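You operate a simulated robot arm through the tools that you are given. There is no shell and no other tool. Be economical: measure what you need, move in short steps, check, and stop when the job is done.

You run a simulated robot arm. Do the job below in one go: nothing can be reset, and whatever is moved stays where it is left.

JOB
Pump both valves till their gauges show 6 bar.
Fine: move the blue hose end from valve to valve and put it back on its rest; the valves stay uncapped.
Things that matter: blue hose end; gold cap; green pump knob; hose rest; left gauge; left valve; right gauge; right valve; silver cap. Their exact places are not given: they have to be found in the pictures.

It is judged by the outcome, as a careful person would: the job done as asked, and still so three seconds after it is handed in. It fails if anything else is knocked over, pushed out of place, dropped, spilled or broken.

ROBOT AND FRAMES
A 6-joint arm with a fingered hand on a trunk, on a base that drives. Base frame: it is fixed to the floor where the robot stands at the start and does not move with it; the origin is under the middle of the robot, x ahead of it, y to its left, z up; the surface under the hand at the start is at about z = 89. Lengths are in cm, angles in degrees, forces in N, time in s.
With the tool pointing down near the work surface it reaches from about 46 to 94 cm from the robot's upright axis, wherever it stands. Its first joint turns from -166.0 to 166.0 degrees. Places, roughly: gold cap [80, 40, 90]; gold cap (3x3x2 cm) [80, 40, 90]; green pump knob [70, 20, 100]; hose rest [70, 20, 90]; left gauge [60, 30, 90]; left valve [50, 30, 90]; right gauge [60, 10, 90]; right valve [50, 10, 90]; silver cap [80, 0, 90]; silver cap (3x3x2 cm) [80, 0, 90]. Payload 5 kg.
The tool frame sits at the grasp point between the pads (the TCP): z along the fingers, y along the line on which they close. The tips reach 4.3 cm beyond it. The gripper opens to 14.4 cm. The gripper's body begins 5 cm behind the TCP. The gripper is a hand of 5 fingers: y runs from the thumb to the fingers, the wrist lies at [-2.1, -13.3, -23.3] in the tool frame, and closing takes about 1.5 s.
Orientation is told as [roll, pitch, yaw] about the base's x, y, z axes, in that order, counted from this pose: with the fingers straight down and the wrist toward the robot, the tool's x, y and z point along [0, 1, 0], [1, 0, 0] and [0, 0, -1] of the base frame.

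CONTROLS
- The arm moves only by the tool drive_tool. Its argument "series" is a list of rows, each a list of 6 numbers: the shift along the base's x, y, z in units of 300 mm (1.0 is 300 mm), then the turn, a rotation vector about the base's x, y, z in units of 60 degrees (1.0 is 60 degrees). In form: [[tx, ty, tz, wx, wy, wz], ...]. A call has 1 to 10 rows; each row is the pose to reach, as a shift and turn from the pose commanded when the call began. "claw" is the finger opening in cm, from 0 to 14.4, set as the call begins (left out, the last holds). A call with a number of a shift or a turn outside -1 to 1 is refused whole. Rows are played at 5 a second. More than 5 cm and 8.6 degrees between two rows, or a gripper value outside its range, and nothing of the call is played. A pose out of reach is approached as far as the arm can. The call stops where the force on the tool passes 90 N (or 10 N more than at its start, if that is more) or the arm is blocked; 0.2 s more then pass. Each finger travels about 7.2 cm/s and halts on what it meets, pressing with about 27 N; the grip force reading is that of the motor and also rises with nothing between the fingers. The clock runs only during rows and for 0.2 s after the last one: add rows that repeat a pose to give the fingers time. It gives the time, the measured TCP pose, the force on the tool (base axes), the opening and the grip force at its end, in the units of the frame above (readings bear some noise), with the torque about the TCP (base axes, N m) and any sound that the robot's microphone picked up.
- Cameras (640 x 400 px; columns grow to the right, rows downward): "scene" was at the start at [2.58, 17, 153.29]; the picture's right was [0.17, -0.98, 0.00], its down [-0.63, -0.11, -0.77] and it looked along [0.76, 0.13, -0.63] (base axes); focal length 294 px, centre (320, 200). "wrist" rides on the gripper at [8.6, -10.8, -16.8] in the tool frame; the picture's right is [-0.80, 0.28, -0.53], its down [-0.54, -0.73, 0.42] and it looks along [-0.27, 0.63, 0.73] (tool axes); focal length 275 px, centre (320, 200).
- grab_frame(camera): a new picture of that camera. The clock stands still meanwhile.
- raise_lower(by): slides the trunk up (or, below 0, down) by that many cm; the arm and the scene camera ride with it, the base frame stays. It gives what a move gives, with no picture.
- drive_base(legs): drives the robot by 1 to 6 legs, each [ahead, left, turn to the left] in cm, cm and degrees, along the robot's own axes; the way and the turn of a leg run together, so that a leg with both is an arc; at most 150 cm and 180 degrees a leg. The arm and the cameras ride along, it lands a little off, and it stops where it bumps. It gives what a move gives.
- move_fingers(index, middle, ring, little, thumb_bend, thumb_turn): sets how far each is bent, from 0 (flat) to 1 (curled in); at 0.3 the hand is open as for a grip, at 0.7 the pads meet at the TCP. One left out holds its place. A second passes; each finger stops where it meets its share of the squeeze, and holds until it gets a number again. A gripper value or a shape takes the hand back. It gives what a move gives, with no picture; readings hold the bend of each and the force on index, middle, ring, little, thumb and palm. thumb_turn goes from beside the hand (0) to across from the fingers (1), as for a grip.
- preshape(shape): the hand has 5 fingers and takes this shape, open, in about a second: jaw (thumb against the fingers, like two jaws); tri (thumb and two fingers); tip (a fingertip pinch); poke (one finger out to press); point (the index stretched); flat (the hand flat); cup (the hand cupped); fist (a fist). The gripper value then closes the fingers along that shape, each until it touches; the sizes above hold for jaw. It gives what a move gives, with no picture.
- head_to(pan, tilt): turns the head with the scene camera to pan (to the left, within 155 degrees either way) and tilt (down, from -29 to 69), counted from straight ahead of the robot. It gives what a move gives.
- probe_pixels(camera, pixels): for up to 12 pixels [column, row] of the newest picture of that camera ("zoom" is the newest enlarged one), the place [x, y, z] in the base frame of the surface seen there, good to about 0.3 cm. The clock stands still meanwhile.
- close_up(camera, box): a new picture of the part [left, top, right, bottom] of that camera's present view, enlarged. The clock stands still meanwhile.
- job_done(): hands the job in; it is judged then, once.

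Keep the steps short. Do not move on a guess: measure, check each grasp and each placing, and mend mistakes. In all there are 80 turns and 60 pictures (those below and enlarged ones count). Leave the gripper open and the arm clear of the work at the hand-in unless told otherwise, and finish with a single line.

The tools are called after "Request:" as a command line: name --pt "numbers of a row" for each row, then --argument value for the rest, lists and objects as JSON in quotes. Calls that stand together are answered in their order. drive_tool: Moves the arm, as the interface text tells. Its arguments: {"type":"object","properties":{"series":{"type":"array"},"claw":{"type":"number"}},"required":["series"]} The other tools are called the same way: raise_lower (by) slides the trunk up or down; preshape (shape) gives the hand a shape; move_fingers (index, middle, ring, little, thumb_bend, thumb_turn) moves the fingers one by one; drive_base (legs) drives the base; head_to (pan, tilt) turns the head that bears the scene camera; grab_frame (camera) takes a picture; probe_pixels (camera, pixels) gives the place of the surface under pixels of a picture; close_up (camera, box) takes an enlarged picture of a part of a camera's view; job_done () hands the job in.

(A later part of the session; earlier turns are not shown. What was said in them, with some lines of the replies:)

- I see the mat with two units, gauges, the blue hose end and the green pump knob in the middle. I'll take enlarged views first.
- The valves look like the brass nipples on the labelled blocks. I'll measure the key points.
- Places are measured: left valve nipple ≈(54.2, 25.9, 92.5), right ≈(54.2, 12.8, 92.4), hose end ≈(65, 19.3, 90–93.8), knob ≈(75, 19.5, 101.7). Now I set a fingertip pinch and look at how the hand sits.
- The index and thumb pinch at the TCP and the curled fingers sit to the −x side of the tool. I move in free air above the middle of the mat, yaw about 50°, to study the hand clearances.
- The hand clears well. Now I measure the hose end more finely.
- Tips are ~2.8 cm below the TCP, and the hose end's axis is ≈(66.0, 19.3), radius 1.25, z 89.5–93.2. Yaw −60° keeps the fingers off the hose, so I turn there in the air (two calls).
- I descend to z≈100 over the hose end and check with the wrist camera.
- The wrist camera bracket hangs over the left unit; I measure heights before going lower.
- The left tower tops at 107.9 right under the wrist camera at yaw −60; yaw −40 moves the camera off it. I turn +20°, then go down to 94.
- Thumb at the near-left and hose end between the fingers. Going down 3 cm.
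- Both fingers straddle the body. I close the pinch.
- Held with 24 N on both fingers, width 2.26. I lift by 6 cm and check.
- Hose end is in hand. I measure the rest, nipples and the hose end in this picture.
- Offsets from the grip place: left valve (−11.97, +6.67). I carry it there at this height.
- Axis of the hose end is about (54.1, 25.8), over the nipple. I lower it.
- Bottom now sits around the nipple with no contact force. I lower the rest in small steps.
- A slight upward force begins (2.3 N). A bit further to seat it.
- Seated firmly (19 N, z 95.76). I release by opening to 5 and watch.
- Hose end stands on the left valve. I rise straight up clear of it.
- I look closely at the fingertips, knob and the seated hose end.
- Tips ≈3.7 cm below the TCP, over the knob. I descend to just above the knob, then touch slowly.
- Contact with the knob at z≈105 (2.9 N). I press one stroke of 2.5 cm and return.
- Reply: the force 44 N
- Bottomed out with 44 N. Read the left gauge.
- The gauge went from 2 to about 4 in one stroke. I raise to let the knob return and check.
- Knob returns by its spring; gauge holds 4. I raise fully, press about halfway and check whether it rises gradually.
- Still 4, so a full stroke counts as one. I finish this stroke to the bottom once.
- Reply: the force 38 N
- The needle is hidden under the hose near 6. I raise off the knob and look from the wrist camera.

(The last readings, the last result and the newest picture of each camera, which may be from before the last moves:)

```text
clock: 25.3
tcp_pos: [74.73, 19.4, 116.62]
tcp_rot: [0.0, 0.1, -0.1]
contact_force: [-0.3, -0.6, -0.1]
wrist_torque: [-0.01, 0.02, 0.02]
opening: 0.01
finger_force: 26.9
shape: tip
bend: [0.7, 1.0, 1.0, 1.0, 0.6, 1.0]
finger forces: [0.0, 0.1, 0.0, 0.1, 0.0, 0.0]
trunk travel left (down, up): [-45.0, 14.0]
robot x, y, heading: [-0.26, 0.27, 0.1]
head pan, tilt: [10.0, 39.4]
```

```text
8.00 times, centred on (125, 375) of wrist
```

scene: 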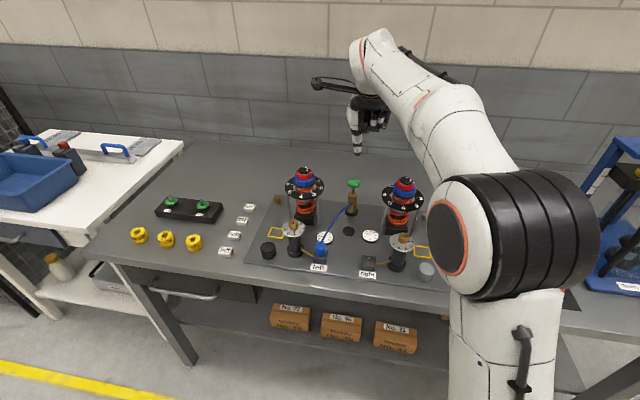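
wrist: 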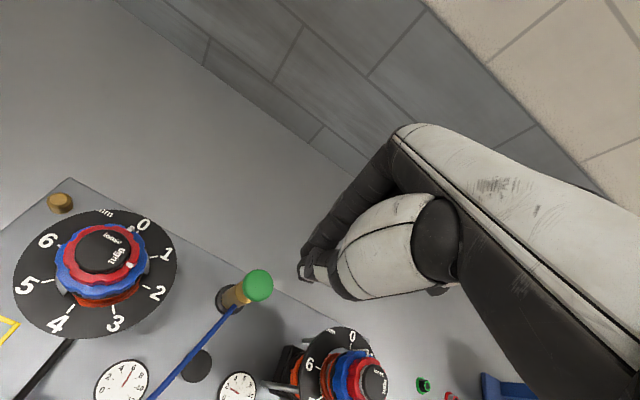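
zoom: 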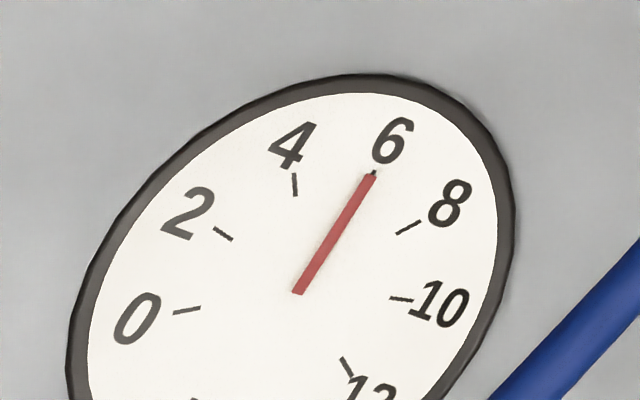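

Left gauge shows exactly 6. Next I go back over the hose end on the left valve at yaw +30 (keeps fingers at a good angle to the hose for both valves), hand open.

Request:
drive_tool --pt "-0.14 0.04 0 0 0 0.1" --pt "-0.28 0.08 0 0 0 0.2" --pt "-0.42 0.13 0 0 0 0.3" --pt "-0.56 0.18 0 0 0 0.4" --pt "-0.69 0.217 0 0 0 0.5" --pt "-0.69 0.217 -0.15 0 0 0.5" --pt "-0.69 0.217 -0.3 0 0 0.5" --pt "-0.69 0.217 -0.45 0 0 0.5" --claw 5

Request:
close_up --camera "scene" --box '[270, 170, 390, 290]'

Request:
close_up --camera "wrist" --box '[160, 120, 480, 380]'

```text
clock: 27.1
tcp_pos: [54.14, 26.2, 103.4]
tcp_rot: [0.0, -0.1, 29.9]
contact_force: [-0.8, -0.3, 0.0]
wrist_torque: [0.05, -0.01, 0.01]
opening: 4.97
finger_force: 0.1
shape: tip
bend: [0.73, 0.98, 0.99, 0.99, 0.73, 1.0]
finger forces: [0.1, 0.0, 0.0, 0.0, 0.0, 0.1]
trunk travel left (down, up): [-45.0, 14.0]
robot x, y, heading: [0.01, 0.06, 0.1]
head pan, tilt: [10.0, 39.4]
```

```text
3.33 times, centred on (330, 230) of scene
```

zoom: 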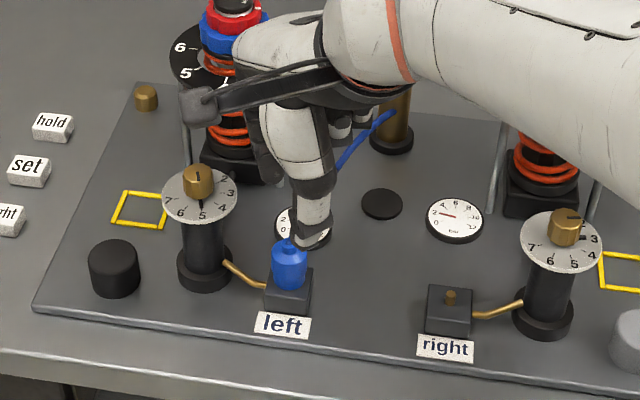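

```text
1.54 times, centred on (320, 250) of wrist
```

zoom: 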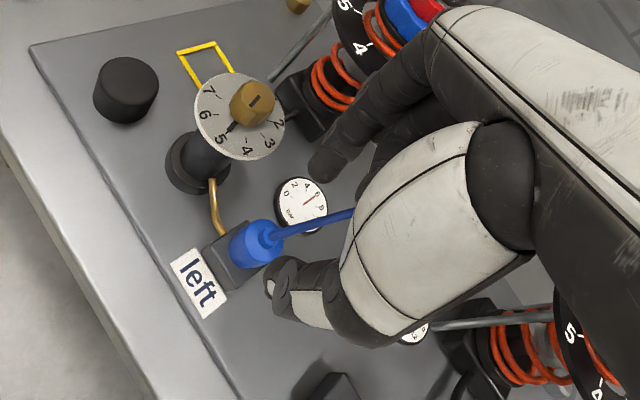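

The hose end lies between thumb and index, and the hose passes below. I descend to the grip height.

Request:
drive_tool --pt "0 0 -0.1 0 0 0" --pt "0 0 -0.18 0 0 0" --pt "0 0 -0.22 0 0 0" --pt "0 0 -0.25 0 0 0" --pt "0 0 -0.25 0 0 0"

Request:
close_up --camera "wrist" --box '[240, 180, 400, 320]'

```text
clock: 28.3
tcp_pos: [54.02, 25.91, 95.86]
tcp_rot: [0.0, 0.0, 29.9]
contact_force: [0.2, -0.7, -0.3]
wrist_torque: [0.01, 0.04, -0.02]
opening: 4.97
finger_force: 0.0
shape: tip
bend: [0.73, 0.98, 0.99, 0.99, 0.73, 1.0]
finger forces: [0.1, 0.0, 0.1, 0.0, 0.0, 0.0]
trunk travel left (down, up): [-45.0, 14.0]
robot x, y, heading: [0.09, -0.22, 0.0]
head pan, tilt: [10.0, 39.4]
```

```text
2.86 times, centred on (320, 250) of wrist
```

zoom: 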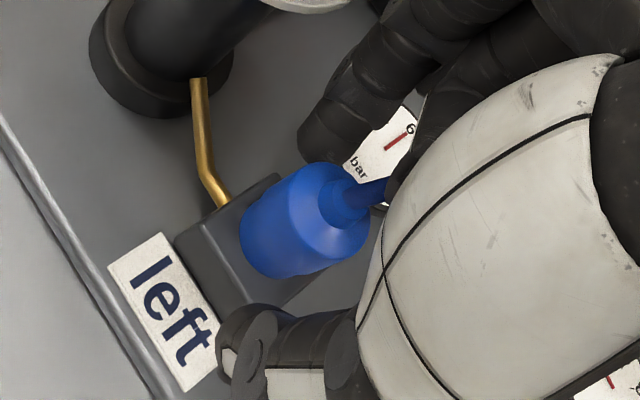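

No contact. I close the pinch and then lift 4 cm.

Request:
drive_tool --pt "0 0 0 0 0 0" --pt "0 0 0 0 0 0" --pt "0 0 0 0 0 0" --pt "0 0 0 0 0 0" --pt "0 0 0 0 0 0" --pt "0 0 0 0 0 0" --claw 0.5

Request:
drive_tool --pt "0 0 0.05 0 0 0" --pt "0 0 0.1 0 0 0" --pt "0 0 0.17 0 0 0"

Request:
close_up --camera "scene" --box '[270, 170, 390, 290]'

```text
clock: 29.7
tcp_pos: [54.01, 25.88, 95.86]
tcp_rot: [0.0, 0.1, 29.9]
contact_force: [0.6, 0.5, -0.1]
wrist_torque: [0.0, -0.01, 0.0]
opening: 2.18
finger_force: 27.0
shape: tip
bend: [0.72, 1.0, 1.0, 1.0, 0.74, 1.0]
finger forces: [24.5, 0.0, 0.1, 0.1, 24.6, 0.1]
trunk travel left (down, up): [-45.0, 14.0]
robot x, y, heading: [-0.11, 0.21, 0.1]
head pan, tilt: [10.0, 39.4]
```

```text
clock: 30.5
tcp_pos: [54.22, 26.09, 100.85]
tcp_rot: [0.0, 0.0, 30.0]
contact_force: [0.0, 0.3, -0.1]
wrist_torque: [0.03, 0.03, 0.01]
opening: 2.18
finger_force: 26.5
shape: tip
bend: [0.72, 1.0, 1.0, 1.0, 0.74, 1.0]
finger forces: [24.6, 0.1, 0.0, 0.1, 24.6, 0.0]
trunk travel left (down, up): [-45.0, 14.0]
robot x, y, heading: [-0.23, -0.04, 0.2]
head pan, tilt: [10.0, 39.4]
```

```text
3.33 times, centred on (330, 230) of scene
```

zoom: 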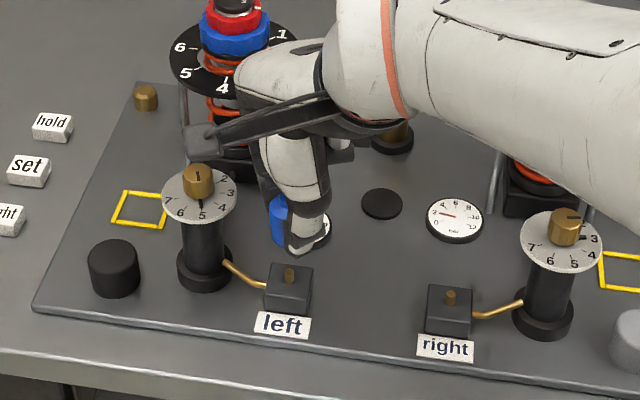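

Held well. I carry it 13.15 cm to the right over the right nipple, turning to yaw 55°.

Request:
drive_tool --pt "0 -0.11 0.01 0 0 0.1" --pt "0 -0.22 0.01 0 0 0.2" --pt "0 -0.33 0.01 0 0 0.31" --pt "0 -0.438 0.01 0 0 0.417" --pt "0 -0.438 0.01 0 0 0.417"

Request:
close_up --camera "scene" --box '[310, 170, 430, 290]'

Request:
close_up --camera "wrist" --box '[160, 120, 480, 380]'

```text
clock: 31.7
tcp_pos: [54.21, 12.9, 101.12]
tcp_rot: [0.1, 0.0, 54.9]
contact_force: [-0.4, 0.0, -0.8]
wrist_torque: [0.04, 0.0, 0.02]
opening: 2.18
finger_force: 26.8
shape: tip
bend: [0.72, 1.0, 1.0, 1.0, 0.74, 1.0]
finger forces: [24.5, 0.0, 0.0, 0.0, 24.5, 0.0]
trunk travel left (down, up): [-45.0, 14.0]
robot x, y, heading: [-0.19, -0.09, -0.1]
head pan, tilt: [10.0, 39.4]
```

```text
3.33 times, centred on (370, 230) of scene
```

zoom: 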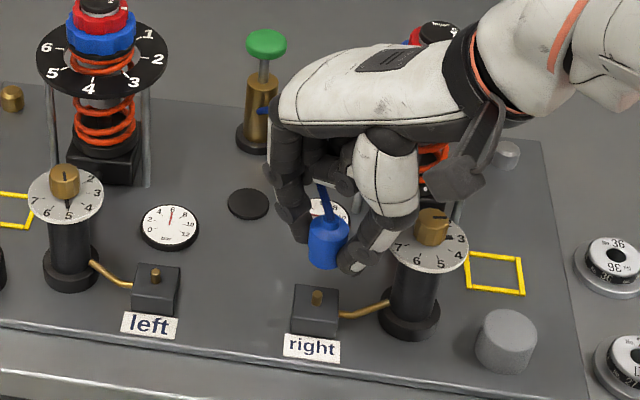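

```text
1.54 times, centred on (320, 250) of wrist
```

zoom: 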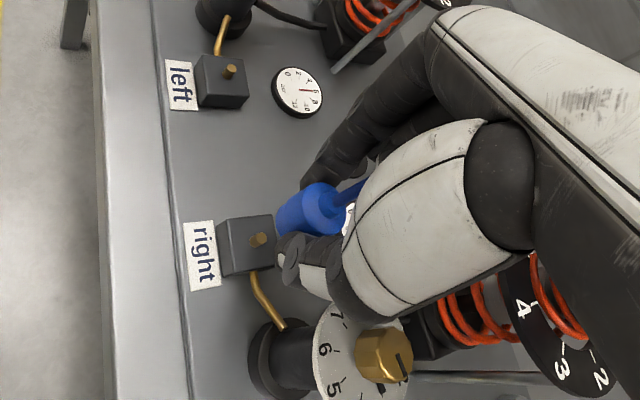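

Left gauge still 6. I check thumb-to-dial clearance and hose-end alignment by probing.

Request:
probe_pixels --camera "zoom" --pixels '[[350, 300], [250, 240], [330, 200], [400, 310], [380, 370], [390, 320]]'

Request:
close_up --camera "scene" --box '[350, 190, 420, 270]'

```text
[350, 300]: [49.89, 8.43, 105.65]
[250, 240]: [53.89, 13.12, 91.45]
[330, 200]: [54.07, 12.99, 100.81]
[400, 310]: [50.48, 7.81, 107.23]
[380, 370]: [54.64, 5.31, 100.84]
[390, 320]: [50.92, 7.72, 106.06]
```

```text
5.00 times, centred on (385, 230) of scene
```

zoom: 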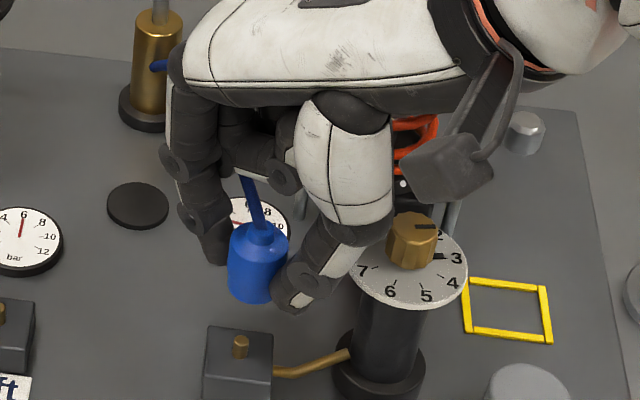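

Request:
probe_pixels --camera "zoom" --pixels '[[240, 340], [258, 285], [235, 265], [284, 265], [386, 190], [375, 225], [350, 245], [335, 270], [410, 225], [355, 285], [445, 190], [405, 180]]'

```text
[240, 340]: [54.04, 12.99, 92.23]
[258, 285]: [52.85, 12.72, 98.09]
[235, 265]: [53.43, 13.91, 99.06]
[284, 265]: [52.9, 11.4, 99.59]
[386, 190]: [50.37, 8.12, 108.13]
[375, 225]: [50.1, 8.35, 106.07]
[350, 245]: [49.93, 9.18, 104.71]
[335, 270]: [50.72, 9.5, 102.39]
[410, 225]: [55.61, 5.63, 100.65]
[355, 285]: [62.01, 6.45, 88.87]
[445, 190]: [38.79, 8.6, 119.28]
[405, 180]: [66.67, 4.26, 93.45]
```

Clearances about 1.5 cm; hose end axis ≈(54.0, 12.75) over the nipple. I lower it in stages.

Request:
drive_tool --pt "0 0.002 -0.05 0 0 0" --pt "0 0.002 -0.1 0 0 0" --pt "0 0.002 -0.13 0 0 0" --pt "0 0.002 -0.15 0 0 0" --pt "0 0.002 -0.15 0 0 0"

Request:
close_up --camera "scene" --box '[350, 190, 420, 280]'

```text
clock: 32.9
tcp_pos: [54.18, 12.93, 96.62]
tcp_rot: [0.1, 0.0, 54.9]
contact_force: [0.1, -0.8, -0.8]
wrist_torque: [0.04, -0.03, 0.02]
opening: 2.18
finger_force: 27.1
shape: tip
bend: [0.72, 1.0, 1.0, 1.0, 0.74, 1.0]
finger forces: [24.5, 0.0, 0.0, 0.0, 24.6, 0.0]
trunk travel left (down, up): [-45.0, 14.0]
robot x, y, heading: [-0.14, -0.12, -0.1]
head pan, tilt: [10.0, 39.4]
```

```text
4.44 times, centred on (385, 235) of scene
```

zoom: 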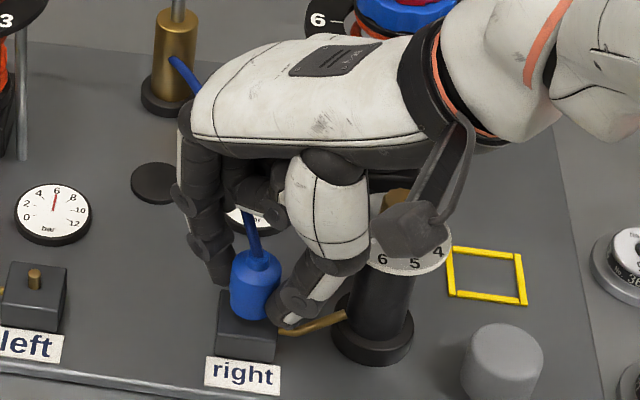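

Centered over the block with no contact. Seat it with small steps.

Request:
drive_tool --pt "0 0 -0.01 0 0 0" --pt "0 0 -0.02 0 0 0" --pt "0 0 -0.028 0 0 0" --pt "0 0 -0.034 0 0 0" --pt "0 0 -0.034 0 0 0"

```text
clock: 34.1
tcp_pos: [54.2, 12.89, 95.68]
tcp_rot: [0.0, -0.1, 54.8]
contact_force: [-0.2, 0.1, 15.6]
wrist_torque: [0.02, 0.03, 0.0]
opening: 2.26
finger_force: 27.3
shape: tip
bend: [0.72, 1.0, 1.0, 1.0, 0.74, 1.0]
finger forces: [27.5, 0.0, 0.0, 0.0, 28.1, 0.0]
trunk travel left (down, up): [-45.0, 14.0]
robot x, y, heading: [-0.12, -0.29, -0.0]
head pan, tilt: [10.0, 39.4]
```

Seated (15.6 N). I release to 4.2 and lift a little, then look.

Request:
drive_tool --pt "0 0 0.006 0 0 0" --pt "0 0 0.006 0 0 0" --pt "0 0 0.006 0 0 0" --pt "0 0 0.006 0 0 0" --pt "0 0 0.05 0 0 0" --claw 4.2

Request:
close_up --camera "scene" --box '[350, 190, 420, 280]'

```text
clock: 35.3
tcp_pos: [54.23, 12.98, 97.02]
tcp_rot: [0.0, 0.1, 54.9]
contact_force: [0.5, 0.2, -0.3]
wrist_torque: [-0.01, 0.04, 0.02]
opening: 4.18
finger_force: 0.0
shape: tip
bend: [0.73, 0.98, 0.99, 0.99, 0.74, 1.0]
finger forces: [0.0, 0.1, 0.1, 0.0, 0.0, 0.1]
trunk travel left (down, up): [-45.0, 14.0]
robot x, y, heading: [0.38, -0.11, -0.3]
head pan, tilt: [10.0, 39.4]
```

```text
4.44 times, centred on (385, 235) of scene
```

zoom: 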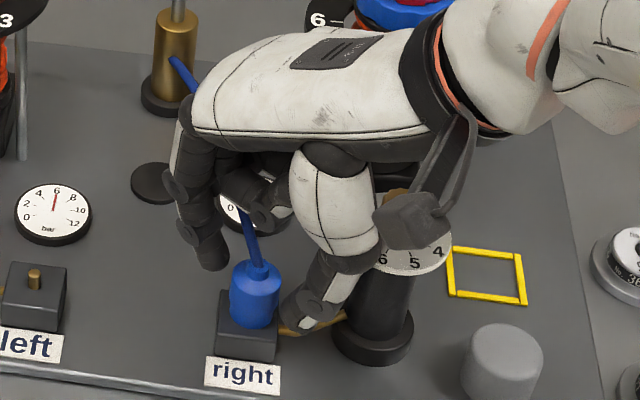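

Hose end stands on the right valve. Rise, then move to the knob with yaw back to 0, closing the pinch.

Request:
drive_tool --pt "0 0 0.12 0 0 0" --pt "0 0 0.26 0 0 0" --pt "0 0 0.4 0 0 0" --pt "0 0 0.54 0 0 0" --pt "0 0 0.62 0 0 0"

Request:
drive_tool --pt "0.1 0.03 0 0 0 -0.13" --pt "0.2 0.06 0 0 0 -0.26" --pt "0.3 0.09 0 0 0 -0.39" --pt "0.4 0.12 0 0 0 -0.52" --pt "0.5 0.16 0 0 0 -0.65" --pt "0.6 0.19 0 0 0 -0.78" --pt "0.69 0.219 0 0 0 -0.915" --pt "0.69 0.219 -0.14 0 0 -0.915" --pt "0.69 0.219 -0.27 0 0 -0.915" --pt "0.69 0.219 -0.3 0 0 -0.915" --claw 0

Request:
close_up --camera "scene" --box '[290, 150, 410, 270]'

```text
clock: 36.5
tcp_pos: [54.12, 12.77, 115.81]
tcp_rot: [0.0, 0.0, 54.9]
contact_force: [-0.3, 0.5, -0.2]
wrist_torque: [-0.01, -0.03, 0.03]
opening: 4.2
finger_force: 0.0
shape: tip
bend: [0.73, 0.98, 0.99, 0.99, 0.74, 1.0]
finger forces: [0.1, 0.0, 0.1, 0.0, 0.0, 0.1]
trunk travel left (down, up): [-45.0, 14.0]
robot x, y, heading: [-0.13, 0.1, -0.2]
head pan, tilt: [10.0, 39.4]
```

```text
clock: 38.7
tcp_pos: [74.79, 19.23, 106.76]
tcp_rot: [0.0, 0.1, 0.1]
contact_force: [-0.4, 0.3, -0.6]
wrist_torque: [0.01, 0.0, -0.03]
opening: 0.0
finger_force: 27.3
shape: tip
bend: [0.7, 1.0, 1.0, 1.0, 0.6, 1.0]
finger forces: [0.1, 0.0, 0.0, 0.0, 0.0, 0.1]
trunk travel left (down, up): [-45.0, 14.0]
robot x, y, heading: [-0.18, 0.08, 0.0]
head pan, tilt: [10.0, 39.4]
```

```text
3.33 times, centred on (350, 210) of scene
```

zoom: 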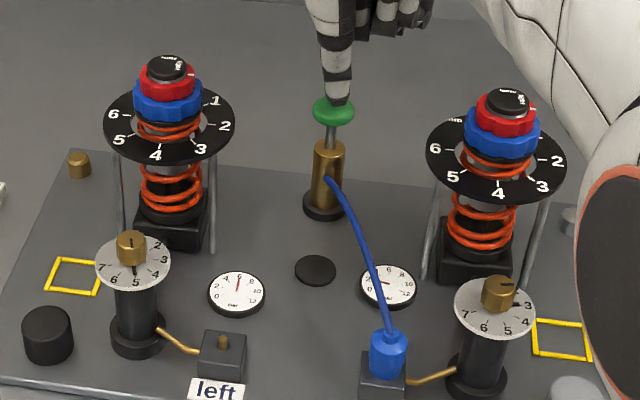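

Above the knob. One full stroke, return to the top, then read the right gauge.

Request:
drive_tool --pt "0 0 -0.06 0 0 0" --pt "0 0 -0.1 0 0 0" --pt "0 0 -0.138 0 0 0" --pt "0 0 -0.138 0 0 0" --pt "0 0 -0.1 0 0 0" --pt "0 0 -0.05 0 0 0" --pt "0 0 0 0 0 0"

Request:
close_up --camera "scene" --box '[345, 220, 395, 250]'

```text
clock: 40.3
tcp_pos: [74.93, 19.51, 106.64]
tcp_rot: [-0.1, 0.0, 0.0]
contact_force: [-1.4, -0.1, -0.8]
wrist_torque: [-0.01, -0.01, 0.04]
opening: 0.01
finger_force: 27.6
shape: tip
bend: [0.7, 1.0, 1.0, 1.0, 0.61, 1.0]
finger forces: [0.0, 0.0, 0.0, 0.0, 0.1, 0.0]
trunk travel left (down, up): [-45.0, 14.0]
robot x, y, heading: [-0.01, -0.02, 0.2]
head pan, tilt: [10.0, 39.4]
```

```text
12.80 times, centred on (370, 235) of scene
```

zoom: 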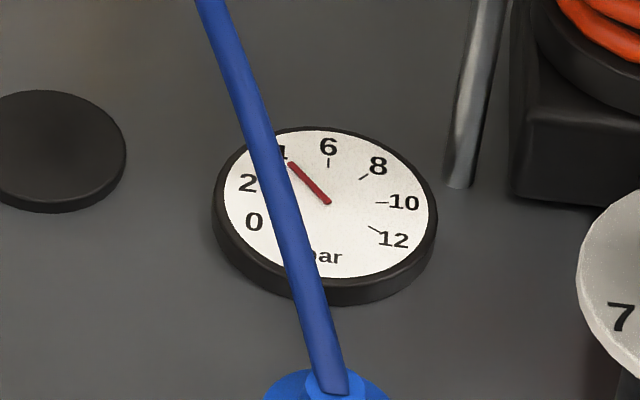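

Right gauge now 4. One more full stroke.

Request:
drive_tool --pt "0 0 -0.06 0 0 0" --pt "0 0 -0.1 0 0 0" --pt "0 0 -0.138 0 0 0" --pt "0 0 -0.138 0 0 0" --pt "0 0 -0.1 0 0 0" --pt "0 0 -0.05 0 0 0" --pt "0 0 0 0 0 0"

Request:
close_up --camera "scene" --box '[305, 218, 395, 278]'

```text
clock: 41.9
tcp_pos: [74.86, 19.31, 106.36]
tcp_rot: [0.1, 0.2, 0.0]
contact_force: [-0.3, -0.1, -0.5]
wrist_torque: [0.0, 0.01, 0.0]
opening: 0.01
finger_force: 27.0
shape: tip
bend: [0.7, 1.0, 1.0, 1.0, 0.61, 1.0]
finger forces: [0.0, 0.1, 0.0, 0.0, 0.0, 0.1]
trunk travel left (down, up): [-45.0, 14.0]
robot x, y, heading: [-0.05, -0.4, 0.3]
head pan, tilt: [10.0, 39.4]
```

```text
6.67 times, centred on (350, 248) of scene
```

zoom: 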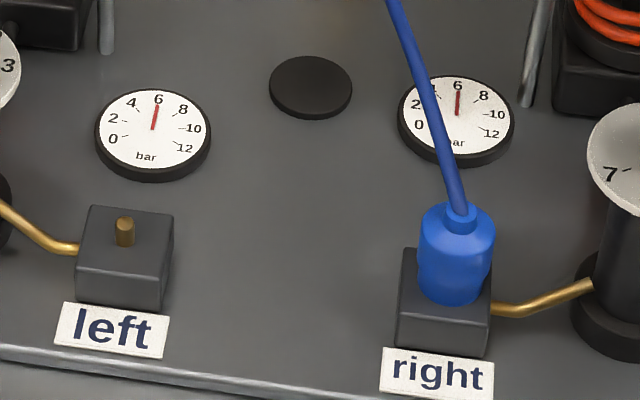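

Both gauges show 6. I go up and back over the hose end on the right valve, opening the pinch.

Request:
drive_tool --pt "0 0 0.15 0 0 0" --pt "0 0 0.3 0 0 0" --pt "-0.1 -0.03 0.3 0 0 0.13" --pt "-0.2 -0.06 0.3 0 0 0.26" --pt "-0.3 -0.09 0.3 0 0 0.39" --pt "-0.4 -0.12 0.3 0 0 0.52" --pt "-0.5 -0.15 0.3 0 0 0.65" --pt "-0.6 -0.19 0.3 0 0 0.78" --pt "-0.69 -0.219 0.3 0 0 0.915" --pt "-0.69 -0.219 0.18 0 0 0.915" --claw 4.5

Request:
drive_tool --pt "0 0 -0.12 0 0 0" --pt "0 0 -0.24 0 0 0" --pt "0 0 -0.3 0 0 0" --pt "0 0 -0.3 0 0 0"

Request:
close_up --camera "scene" --box '[350, 190, 420, 280]'

```text
clock: 44.1
tcp_pos: [54.38, 12.79, 111.96]
tcp_rot: [0.0, 0.1, 55.0]
contact_force: [-0.4, -0.1, 0.6]
wrist_torque: [0.03, -0.05, -0.03]
opening: 4.49
finger_force: 0.0
shape: tip
bend: [0.73, 0.98, 0.99, 0.99, 0.74, 1.0]
finger forces: [0.0, 0.0, 0.0, 0.0, 0.0, 0.1]
trunk travel left (down, up): [-45.0, 14.0]
robot x, y, heading: [-0.07, 0.13, 0.0]
head pan, tilt: [10.0, 39.4]
```

```text
clock: 45.1
tcp_pos: [54.09, 12.84, 102.86]
tcp_rot: [0.0, 0.0, 55.0]
contact_force: [-0.6, 0.3, 0.1]
wrist_torque: [0.0, 0.02, -0.01]
opening: 4.47
finger_force: 0.1
shape: tip
bend: [0.73, 0.98, 0.99, 0.99, 0.74, 1.0]
finger forces: [0.1, 0.0, 0.0, 0.0, 0.1, 0.1]
trunk travel left (down, up): [-45.0, 14.0]
robot x, y, heading: [-0.28, -0.1, -0.1]
head pan, tilt: [10.0, 39.4]
```

```text
4.44 times, centred on (385, 235) of scene
```

zoom: 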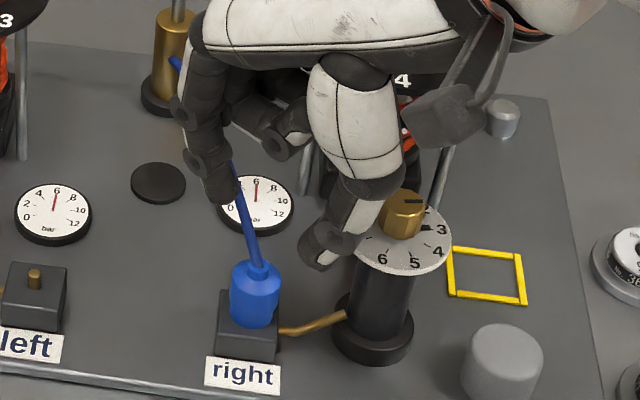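

Aligned as on release. Down to grip height and close.

Request:
drive_tool --pt "0 0 -0.1 0 0 0" --pt "0 0 -0.17 0 0 0" --pt "0 0 -0.21 0 0 0" --pt "0 0 -0.234 0 0 0" --pt "0 0 -0.234 0 0 0"

Request:
drive_tool --pt "0 0 0 0 0 0" --pt "0 0 0 0 0 0" --pt "0 0 0 0 0 0" --pt "0 0 0 0 0 0" --pt "0 0 0 0 0 0" --pt "0 0 0 0 0 0" --claw 0.5

Request:
close_up --camera "scene" --box '[350, 190, 420, 280]'

```text
clock: 46.3
tcp_pos: [54.02, 12.87, 96.04]
tcp_rot: [0.1, 0.1, 54.9]
contact_force: [-0.6, -0.9, 0.2]
wrist_torque: [0.0, -0.01, -0.02]
opening: 4.46
finger_force: 0.1
shape: tip
bend: [0.73, 0.98, 0.99, 0.99, 0.74, 1.0]
finger forces: [0.0, 0.0, 0.0, 0.0, 0.0, 0.1]
trunk travel left (down, up): [-45.0, 14.0]
robot x, y, heading: [0.09, -0.14, 0.1]
head pan, tilt: [10.0, 39.4]
```

```text
clock: 47.7
tcp_pos: [54.07, 12.87, 96.01]
tcp_rot: [0.0, -0.1, 54.9]
contact_force: [0.1, -0.1, -0.3]
wrist_torque: [-0.01, 0.01, 0.0]
opening: 2.32
finger_force: 27.0
shape: tip
bend: [0.72, 1.0, 1.0, 1.0, 0.74, 1.0]
finger forces: [24.2, 0.0, 0.0, 0.0, 24.1, 0.1]
trunk travel left (down, up): [-45.0, 14.0]
robot x, y, heading: [-0.31, 0.03, 0.1]
head pan, tilt: [10.0, 39.4]
```

```text
4.44 times, centred on (385, 235) of scene
```

zoom: 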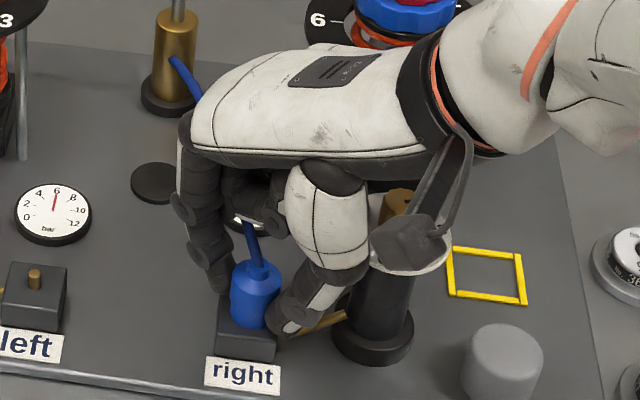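

Gripped (24 N). Lift 6 cm and carry toward above the rest, turning to yaw 35° to keep clear of the pump and the right tower.

Request:
drive_tool --pt "0 0 0.06 0 0 0" --pt "0 0 0.13 0 0 0" --pt "0 0 0.2 0 0 0" --pt "0.1 0.053 0.2 0 0 -0.08" --pt "0.2 0.106 0.2 0 0 -0.17" --pt "0.3 0.159 0.2 0 0 -0.25" --pt "0.399 0.211 0.2 0 0 -0.333" --pt "0.399 0.211 0.2 0 0 -0.333"

Request:
close_up --camera "scene" --box '[310, 150, 410, 270]'

Request:
close_up --camera "wrist" --box '[160, 120, 480, 380]'

```text
clock: 49.5
tcp_pos: [65.83, 19.14, 101.87]
tcp_rot: [0.1, 0.0, 34.9]
contact_force: [-0.4, 0.7, -0.1]
wrist_torque: [-0.02, 0.01, 0.0]
opening: 2.32
finger_force: 27.0
shape: tip
bend: [0.72, 1.0, 1.0, 1.0, 0.74, 1.0]
finger forces: [24.3, 0.0, 0.1, 0.0, 24.4, 0.1]
trunk travel left (down, up): [-45.0, 14.0]
robot x, y, heading: [0.15, 0.45, 0.1]
head pan, tilt: [10.0, 39.4]
```

```text
3.33 times, centred on (360, 210) of scene
```

zoom: 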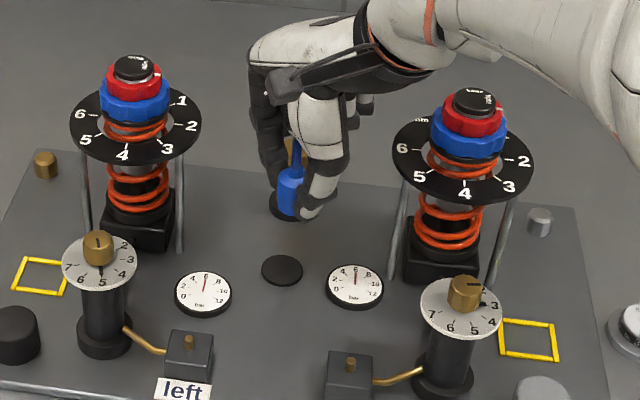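

```text
1.54 times, centred on (320, 250) of wrist
```

zoom: 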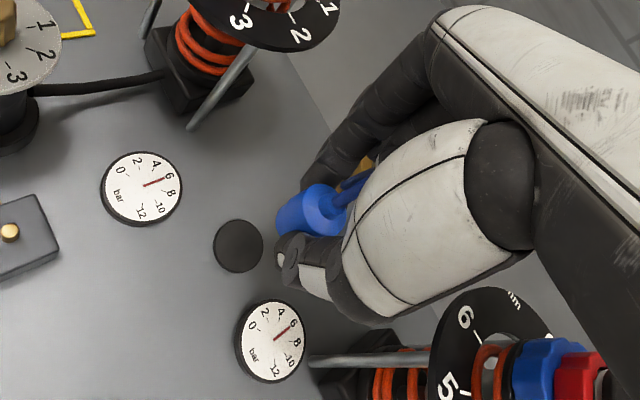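

Both gauges read 6. I check how close the knuckles come to the pump knob before lowering.

Request:
probe_pixels --camera "zoom" --pixels '[[320, 160], [350, 120], [390, 80], [425, 40], [365, 163], [410, 95], [335, 180], [345, 200], [440, 20], [375, 140]]'

Request:
probe_pixels --camera "wrist" --pixels '[[320, 200]]'

```text
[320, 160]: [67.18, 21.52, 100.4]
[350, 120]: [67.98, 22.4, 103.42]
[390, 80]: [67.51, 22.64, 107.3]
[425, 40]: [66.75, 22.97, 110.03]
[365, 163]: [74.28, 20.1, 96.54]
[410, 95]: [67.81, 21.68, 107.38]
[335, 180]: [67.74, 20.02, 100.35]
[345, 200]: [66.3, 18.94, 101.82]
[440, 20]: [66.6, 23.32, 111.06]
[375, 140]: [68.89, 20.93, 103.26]
```

```text
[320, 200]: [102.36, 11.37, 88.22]
```

Fingers reach x≈69–70, knob edge is at 73: clear. I lower to just above the rest.

Request:
drive_tool --pt "0 0 -0.08 0 0 0" --pt "0 0 -0.15 0 0 0" --pt "0 0 -0.2 0 0 0" --pt "0 0 -0.23 0 0 0" --pt "0 0 -0.23 0 0 0"

Request:
close_up --camera "scene" --box '[320, 180, 390, 250]'

Request:
close_up --camera "wrist" --box '[220, 160, 400, 320]'

```text
clock: 50.7
tcp_pos: [66.03, 19.02, 95.16]
tcp_rot: [0.0, 0.0, 35.0]
contact_force: [-0.2, -0.7, 0.0]
wrist_torque: [0.02, 0.02, 0.0]
opening: 2.29
finger_force: 26.7
shape: tip
bend: [0.72, 1.0, 1.0, 1.0, 0.74, 1.0]
finger forces: [24.3, 0.0, 0.1, 0.0, 24.3, 0.0]
trunk travel left (down, up): [-45.0, 14.0]
robot x, y, heading: [-0.22, -0.09, -0.0]
head pan, tilt: [10.0, 39.4]
```

```text
5.71 times, centred on (355, 215) of scene
```

zoom: 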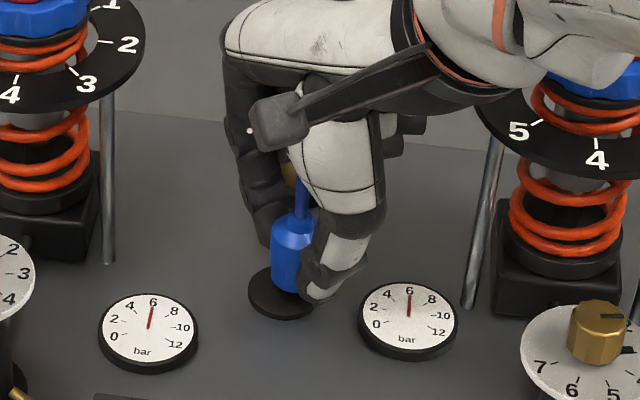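

```text
2.50 times, centred on (310, 240) of wrist
```

zoom: 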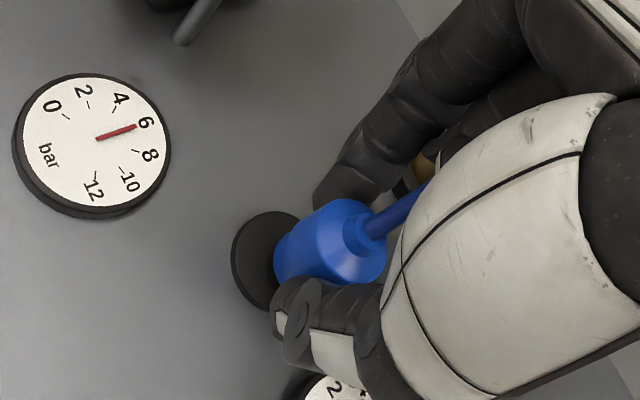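

It looks shifted slightly right of the rest's middle; I measure.

Request:
close_up --camera "scene" --box '[335, 205, 375, 240]'

```text
11.43 times, centred on (355, 222) of scene
```

zoom: 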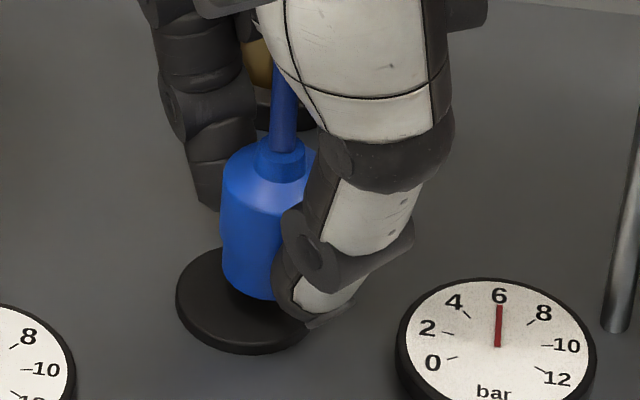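

Request:
probe_pixels --camera "zoom" --pixels '[[179, 295], [245, 345], [227, 240], [245, 285], [250, 270], [280, 155], [262, 165], [302, 165], [200, 262], [240, 310]]'

```text
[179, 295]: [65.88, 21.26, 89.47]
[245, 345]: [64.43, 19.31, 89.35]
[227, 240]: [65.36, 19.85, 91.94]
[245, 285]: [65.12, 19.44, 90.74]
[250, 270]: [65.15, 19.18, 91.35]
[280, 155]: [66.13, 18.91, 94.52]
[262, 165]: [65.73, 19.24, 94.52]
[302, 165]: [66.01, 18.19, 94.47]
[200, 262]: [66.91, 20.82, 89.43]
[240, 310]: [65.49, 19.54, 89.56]
```

The neck axis is at ≈(66.3, 18.8) versus rest (66.07, 19.3). I shift by (−0.2, +0.45) and lower.

Request:
drive_tool --pt "-0.003 0.008 0 0 0 0" --pt "-0.006 0.015 0 0 0 0" --pt "-0.006 0.015 -0.015 0 0 0" --pt "-0.006 0.015 -0.025 0 0 0" --pt "-0.006 0.015 -0.025 0 0 0"

Request:
close_up --camera "scene" --box '[335, 205, 375, 240]'

```text
clock: 51.9
tcp_pos: [65.94, 19.49, 94.37]
tcp_rot: [0.0, -0.1, 35.0]
contact_force: [-0.3, 0.1, -1.3]
wrist_torque: [0.02, 0.01, -0.01]
opening: 2.31
finger_force: 27.1
shape: tip
bend: [0.72, 1.0, 1.0, 1.0, 0.74, 1.0]
finger forces: [24.3, 0.0, 0.0, 0.1, 24.4, 0.0]
trunk travel left (down, up): [-45.0, 14.0]
robot x, y, heading: [-0.21, 0.3, 0.0]
head pan, tilt: [10.0, 39.4]
```

```text
11.43 times, centred on (355, 222) of scene
```

zoom: 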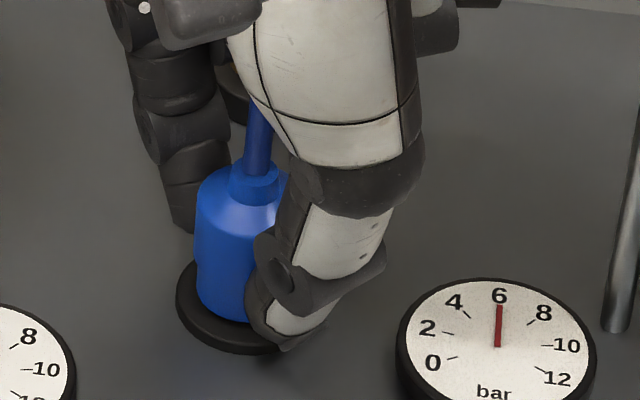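

Centred now. Lower to contact.

Request:
drive_tool --pt "0 0 -0.007 0 0 0" --pt "0 0 -0.012 0 0 0" --pt "0 0 -0.012 0 0 0"

```text
clock: 52.7
tcp_pos: [65.82, 19.57, 94.11]
tcp_rot: [0.1, -0.1, 35.0]
contact_force: [0.6, -0.2, 1.9]
wrist_torque: [0.06, -0.08, -0.03]
opening: 2.31
finger_force: 27.0
shape: tip
bend: [0.72, 1.0, 1.0, 1.0, 0.74, 1.0]
finger forces: [24.8, 0.1, 0.0, 0.0, 24.6, 0.1]
trunk travel left (down, up): [-45.0, 14.0]
robot x, y, heading: [0.37, 0.29, -0.2]
head pan, tilt: [10.0, 39.4]
```

Touching. A last small press, then I'll check the force.

Request:
drive_tool --pt "0 0 -0.005 0 0 0" --pt "0 0 -0.005 0 0 0"

```text
clock: 53.3
tcp_pos: [65.82, 19.69, 94.04]
tcp_rot: [0.0, 0.0, 35.0]
contact_force: [0.6, -0.6, 9.1]
wrist_torque: [0.04, -0.06, 0.02]
opening: 2.33
finger_force: 26.7
shape: tip
bend: [0.72, 1.0, 1.0, 1.0, 0.74, 1.0]
finger forces: [26.1, 0.0, 0.1, 0.1, 25.9, 0.0]
trunk travel left (down, up): [-45.0, 14.0]
robot x, y, heading: [-0.21, 0.13, -0.2]
head pan, tilt: [10.0, 39.4]
```

Seated on the rest (9 N). I open the pinch and rise slightly.

Request:
drive_tool --pt "0 0 0.004 0 0 0" --pt "0 0 0.004 0 0 0" --pt "0 0 0.004 0 0 0" --pt "0 0 0.004 0 0 0" --pt "0 0 0.004 0 0 0" --pt "0 0 0.06 0 0 0" --claw 5

Request:
close_up --camera "scene" --box '[320, 180, 390, 250]'

```text
clock: 54.7
tcp_pos: [66.0, 19.7, 95.67]
tcp_rot: [0.0, 0.0, 34.8]
contact_force: [0.1, -0.2, 0.2]
wrist_torque: [0.02, -0.01, -0.01]
opening: 4.93
finger_force: 0.2
shape: tip
bend: [0.73, 0.98, 0.99, 0.99, 0.74, 1.0]
finger forces: [0.0, 0.1, 0.1, 0.1, 0.0, 0.0]
trunk travel left (down, up): [-45.0, 14.0]
robot x, y, heading: [0.21, -0.07, 0.1]
head pan, tilt: [10.0, 39.4]
```

```text
5.71 times, centred on (355, 215) of scene
```

zoom: 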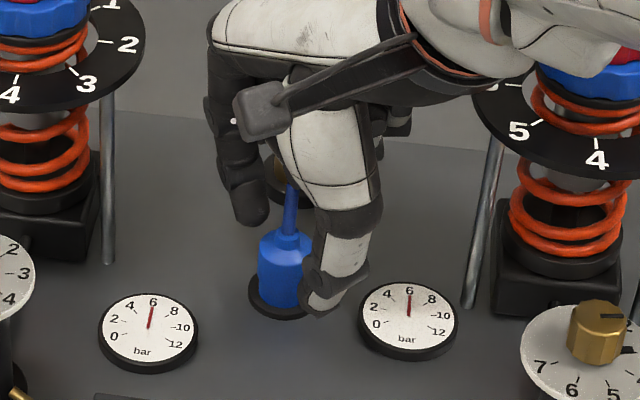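

Standing on the rest and released. I rise clear, back to about z 118, and take a final look.

Request:
drive_tool --pt "0 0 0.12 0 0 0" --pt "0 0 0.26 0 0 0" --pt "0 0 0.4 0 0 0" --pt "0 0 0.54 0 0 0" --pt "0 0 0.68 0 0 0" --pt "-0.05 -0.14 0.8 0 0 0" --pt "-0.1 -0.28 0.8 0 0 0" --pt "-0.15 -0.42 0.8 0 0 0" --pt "-0.2 -0.55 0.8 0 0 0" --claw 10

Request:
close_up --camera "scene" --box '[250, 160, 450, 285]'

```text
refused: row 6 steps farther than a row can; nothing moved
```

```text
3.20 times, centred on (350, 222) of scene
```

zoom: 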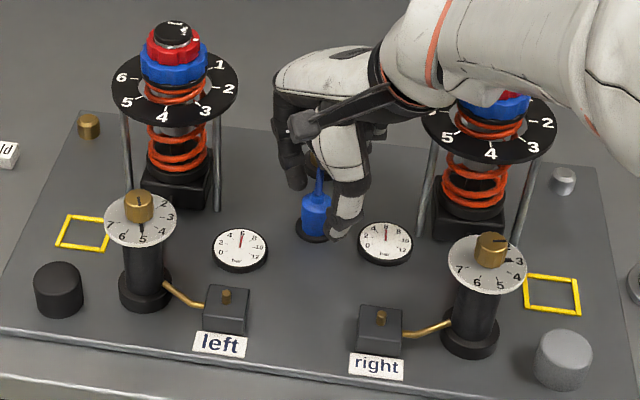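

One step was too long, so nothing moved. I repeat it with a plain rise first.

Request:
drive_tool --pt "0 0 0.12 0 0 0" --pt "0 0 0.26 0 0 0" --pt "0 0 0.4 0 0 0" --pt "0 0 0.54 0 0 0" --pt "0 0 0.68 0 0 0" --pt "0 0 0.8 0 0 0" --pt "-0.05 -0.13 0.8 0 0 0" --pt "-0.1 -0.26 0.8 0 0 0" --pt "-0.15 -0.39 0.8 0 0 0" --pt "-0.2 -0.52 0.8 0 0 0"

Request:
close_up --camera "scene" --box '[250, 160, 450, 285]'

```text
clock: 56.9
tcp_pos: [59.78, 3.78, 119.67]
tcp_rot: [0.0, 0.0, 34.8]
contact_force: [-0.7, 0.9, -0.3]
wrist_torque: [0.0, -0.02, 0.02]
opening: 4.98
finger_force: 0.1
shape: tip
bend: [0.73, 0.98, 0.99, 0.99, 0.73, 1.0]
finger forces: [0.1, 0.0, 0.0, 0.1, 0.1, 0.0]
trunk travel left (down, up): [-45.0, 14.0]
robot x, y, heading: [0.33, -0.05, 0.0]
head pan, tilt: [10.0, 39.4]
```

```text
3.20 times, centred on (350, 222) of scene
```

zoom: 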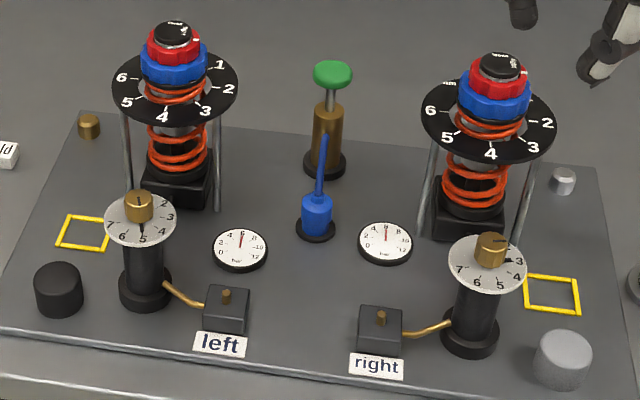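

Everything stands as it should: both gauges at 6, hose end on its rest, valves uncapped. I open the hand and hand in.

Request:
drive_tool --pt "0 0 0 0 0 0" --pt "0 0 0 0 0 0" --pt "0 0 0 0 0 0" --pt "0 0 0 0 0 0" --pt "0 0 0 0 0 0" --claw 12

Request:
job_done

```text
clock: 58.1
tcp_pos: [59.85, 3.81, 119.7]
tcp_rot: [-0.1, 0.1, 34.9]
contact_force: [0.4, -0.3, 1.4]
wrist_torque: [-0.01, -0.02, 0.02]
opening: 11.99
finger_force: 0.1
shape: tip
bend: [0.28, 0.98, 0.99, 0.99, 0.48, 0.99]
finger forces: [0.1, 0.0, 0.1, 0.0, 0.1, 0.0]
trunk travel left (down, up): [-45.0, 14.0]
robot x, y, heading: [0.23, 0.09, 0.1]
head pan, tilt: [10.0, 39.4]
```

```text
The job is handed in.
```

Both gauges read 6 bar, the blue hose end is back on its rest, both valves are uncapped, and nothing else in view was moved.
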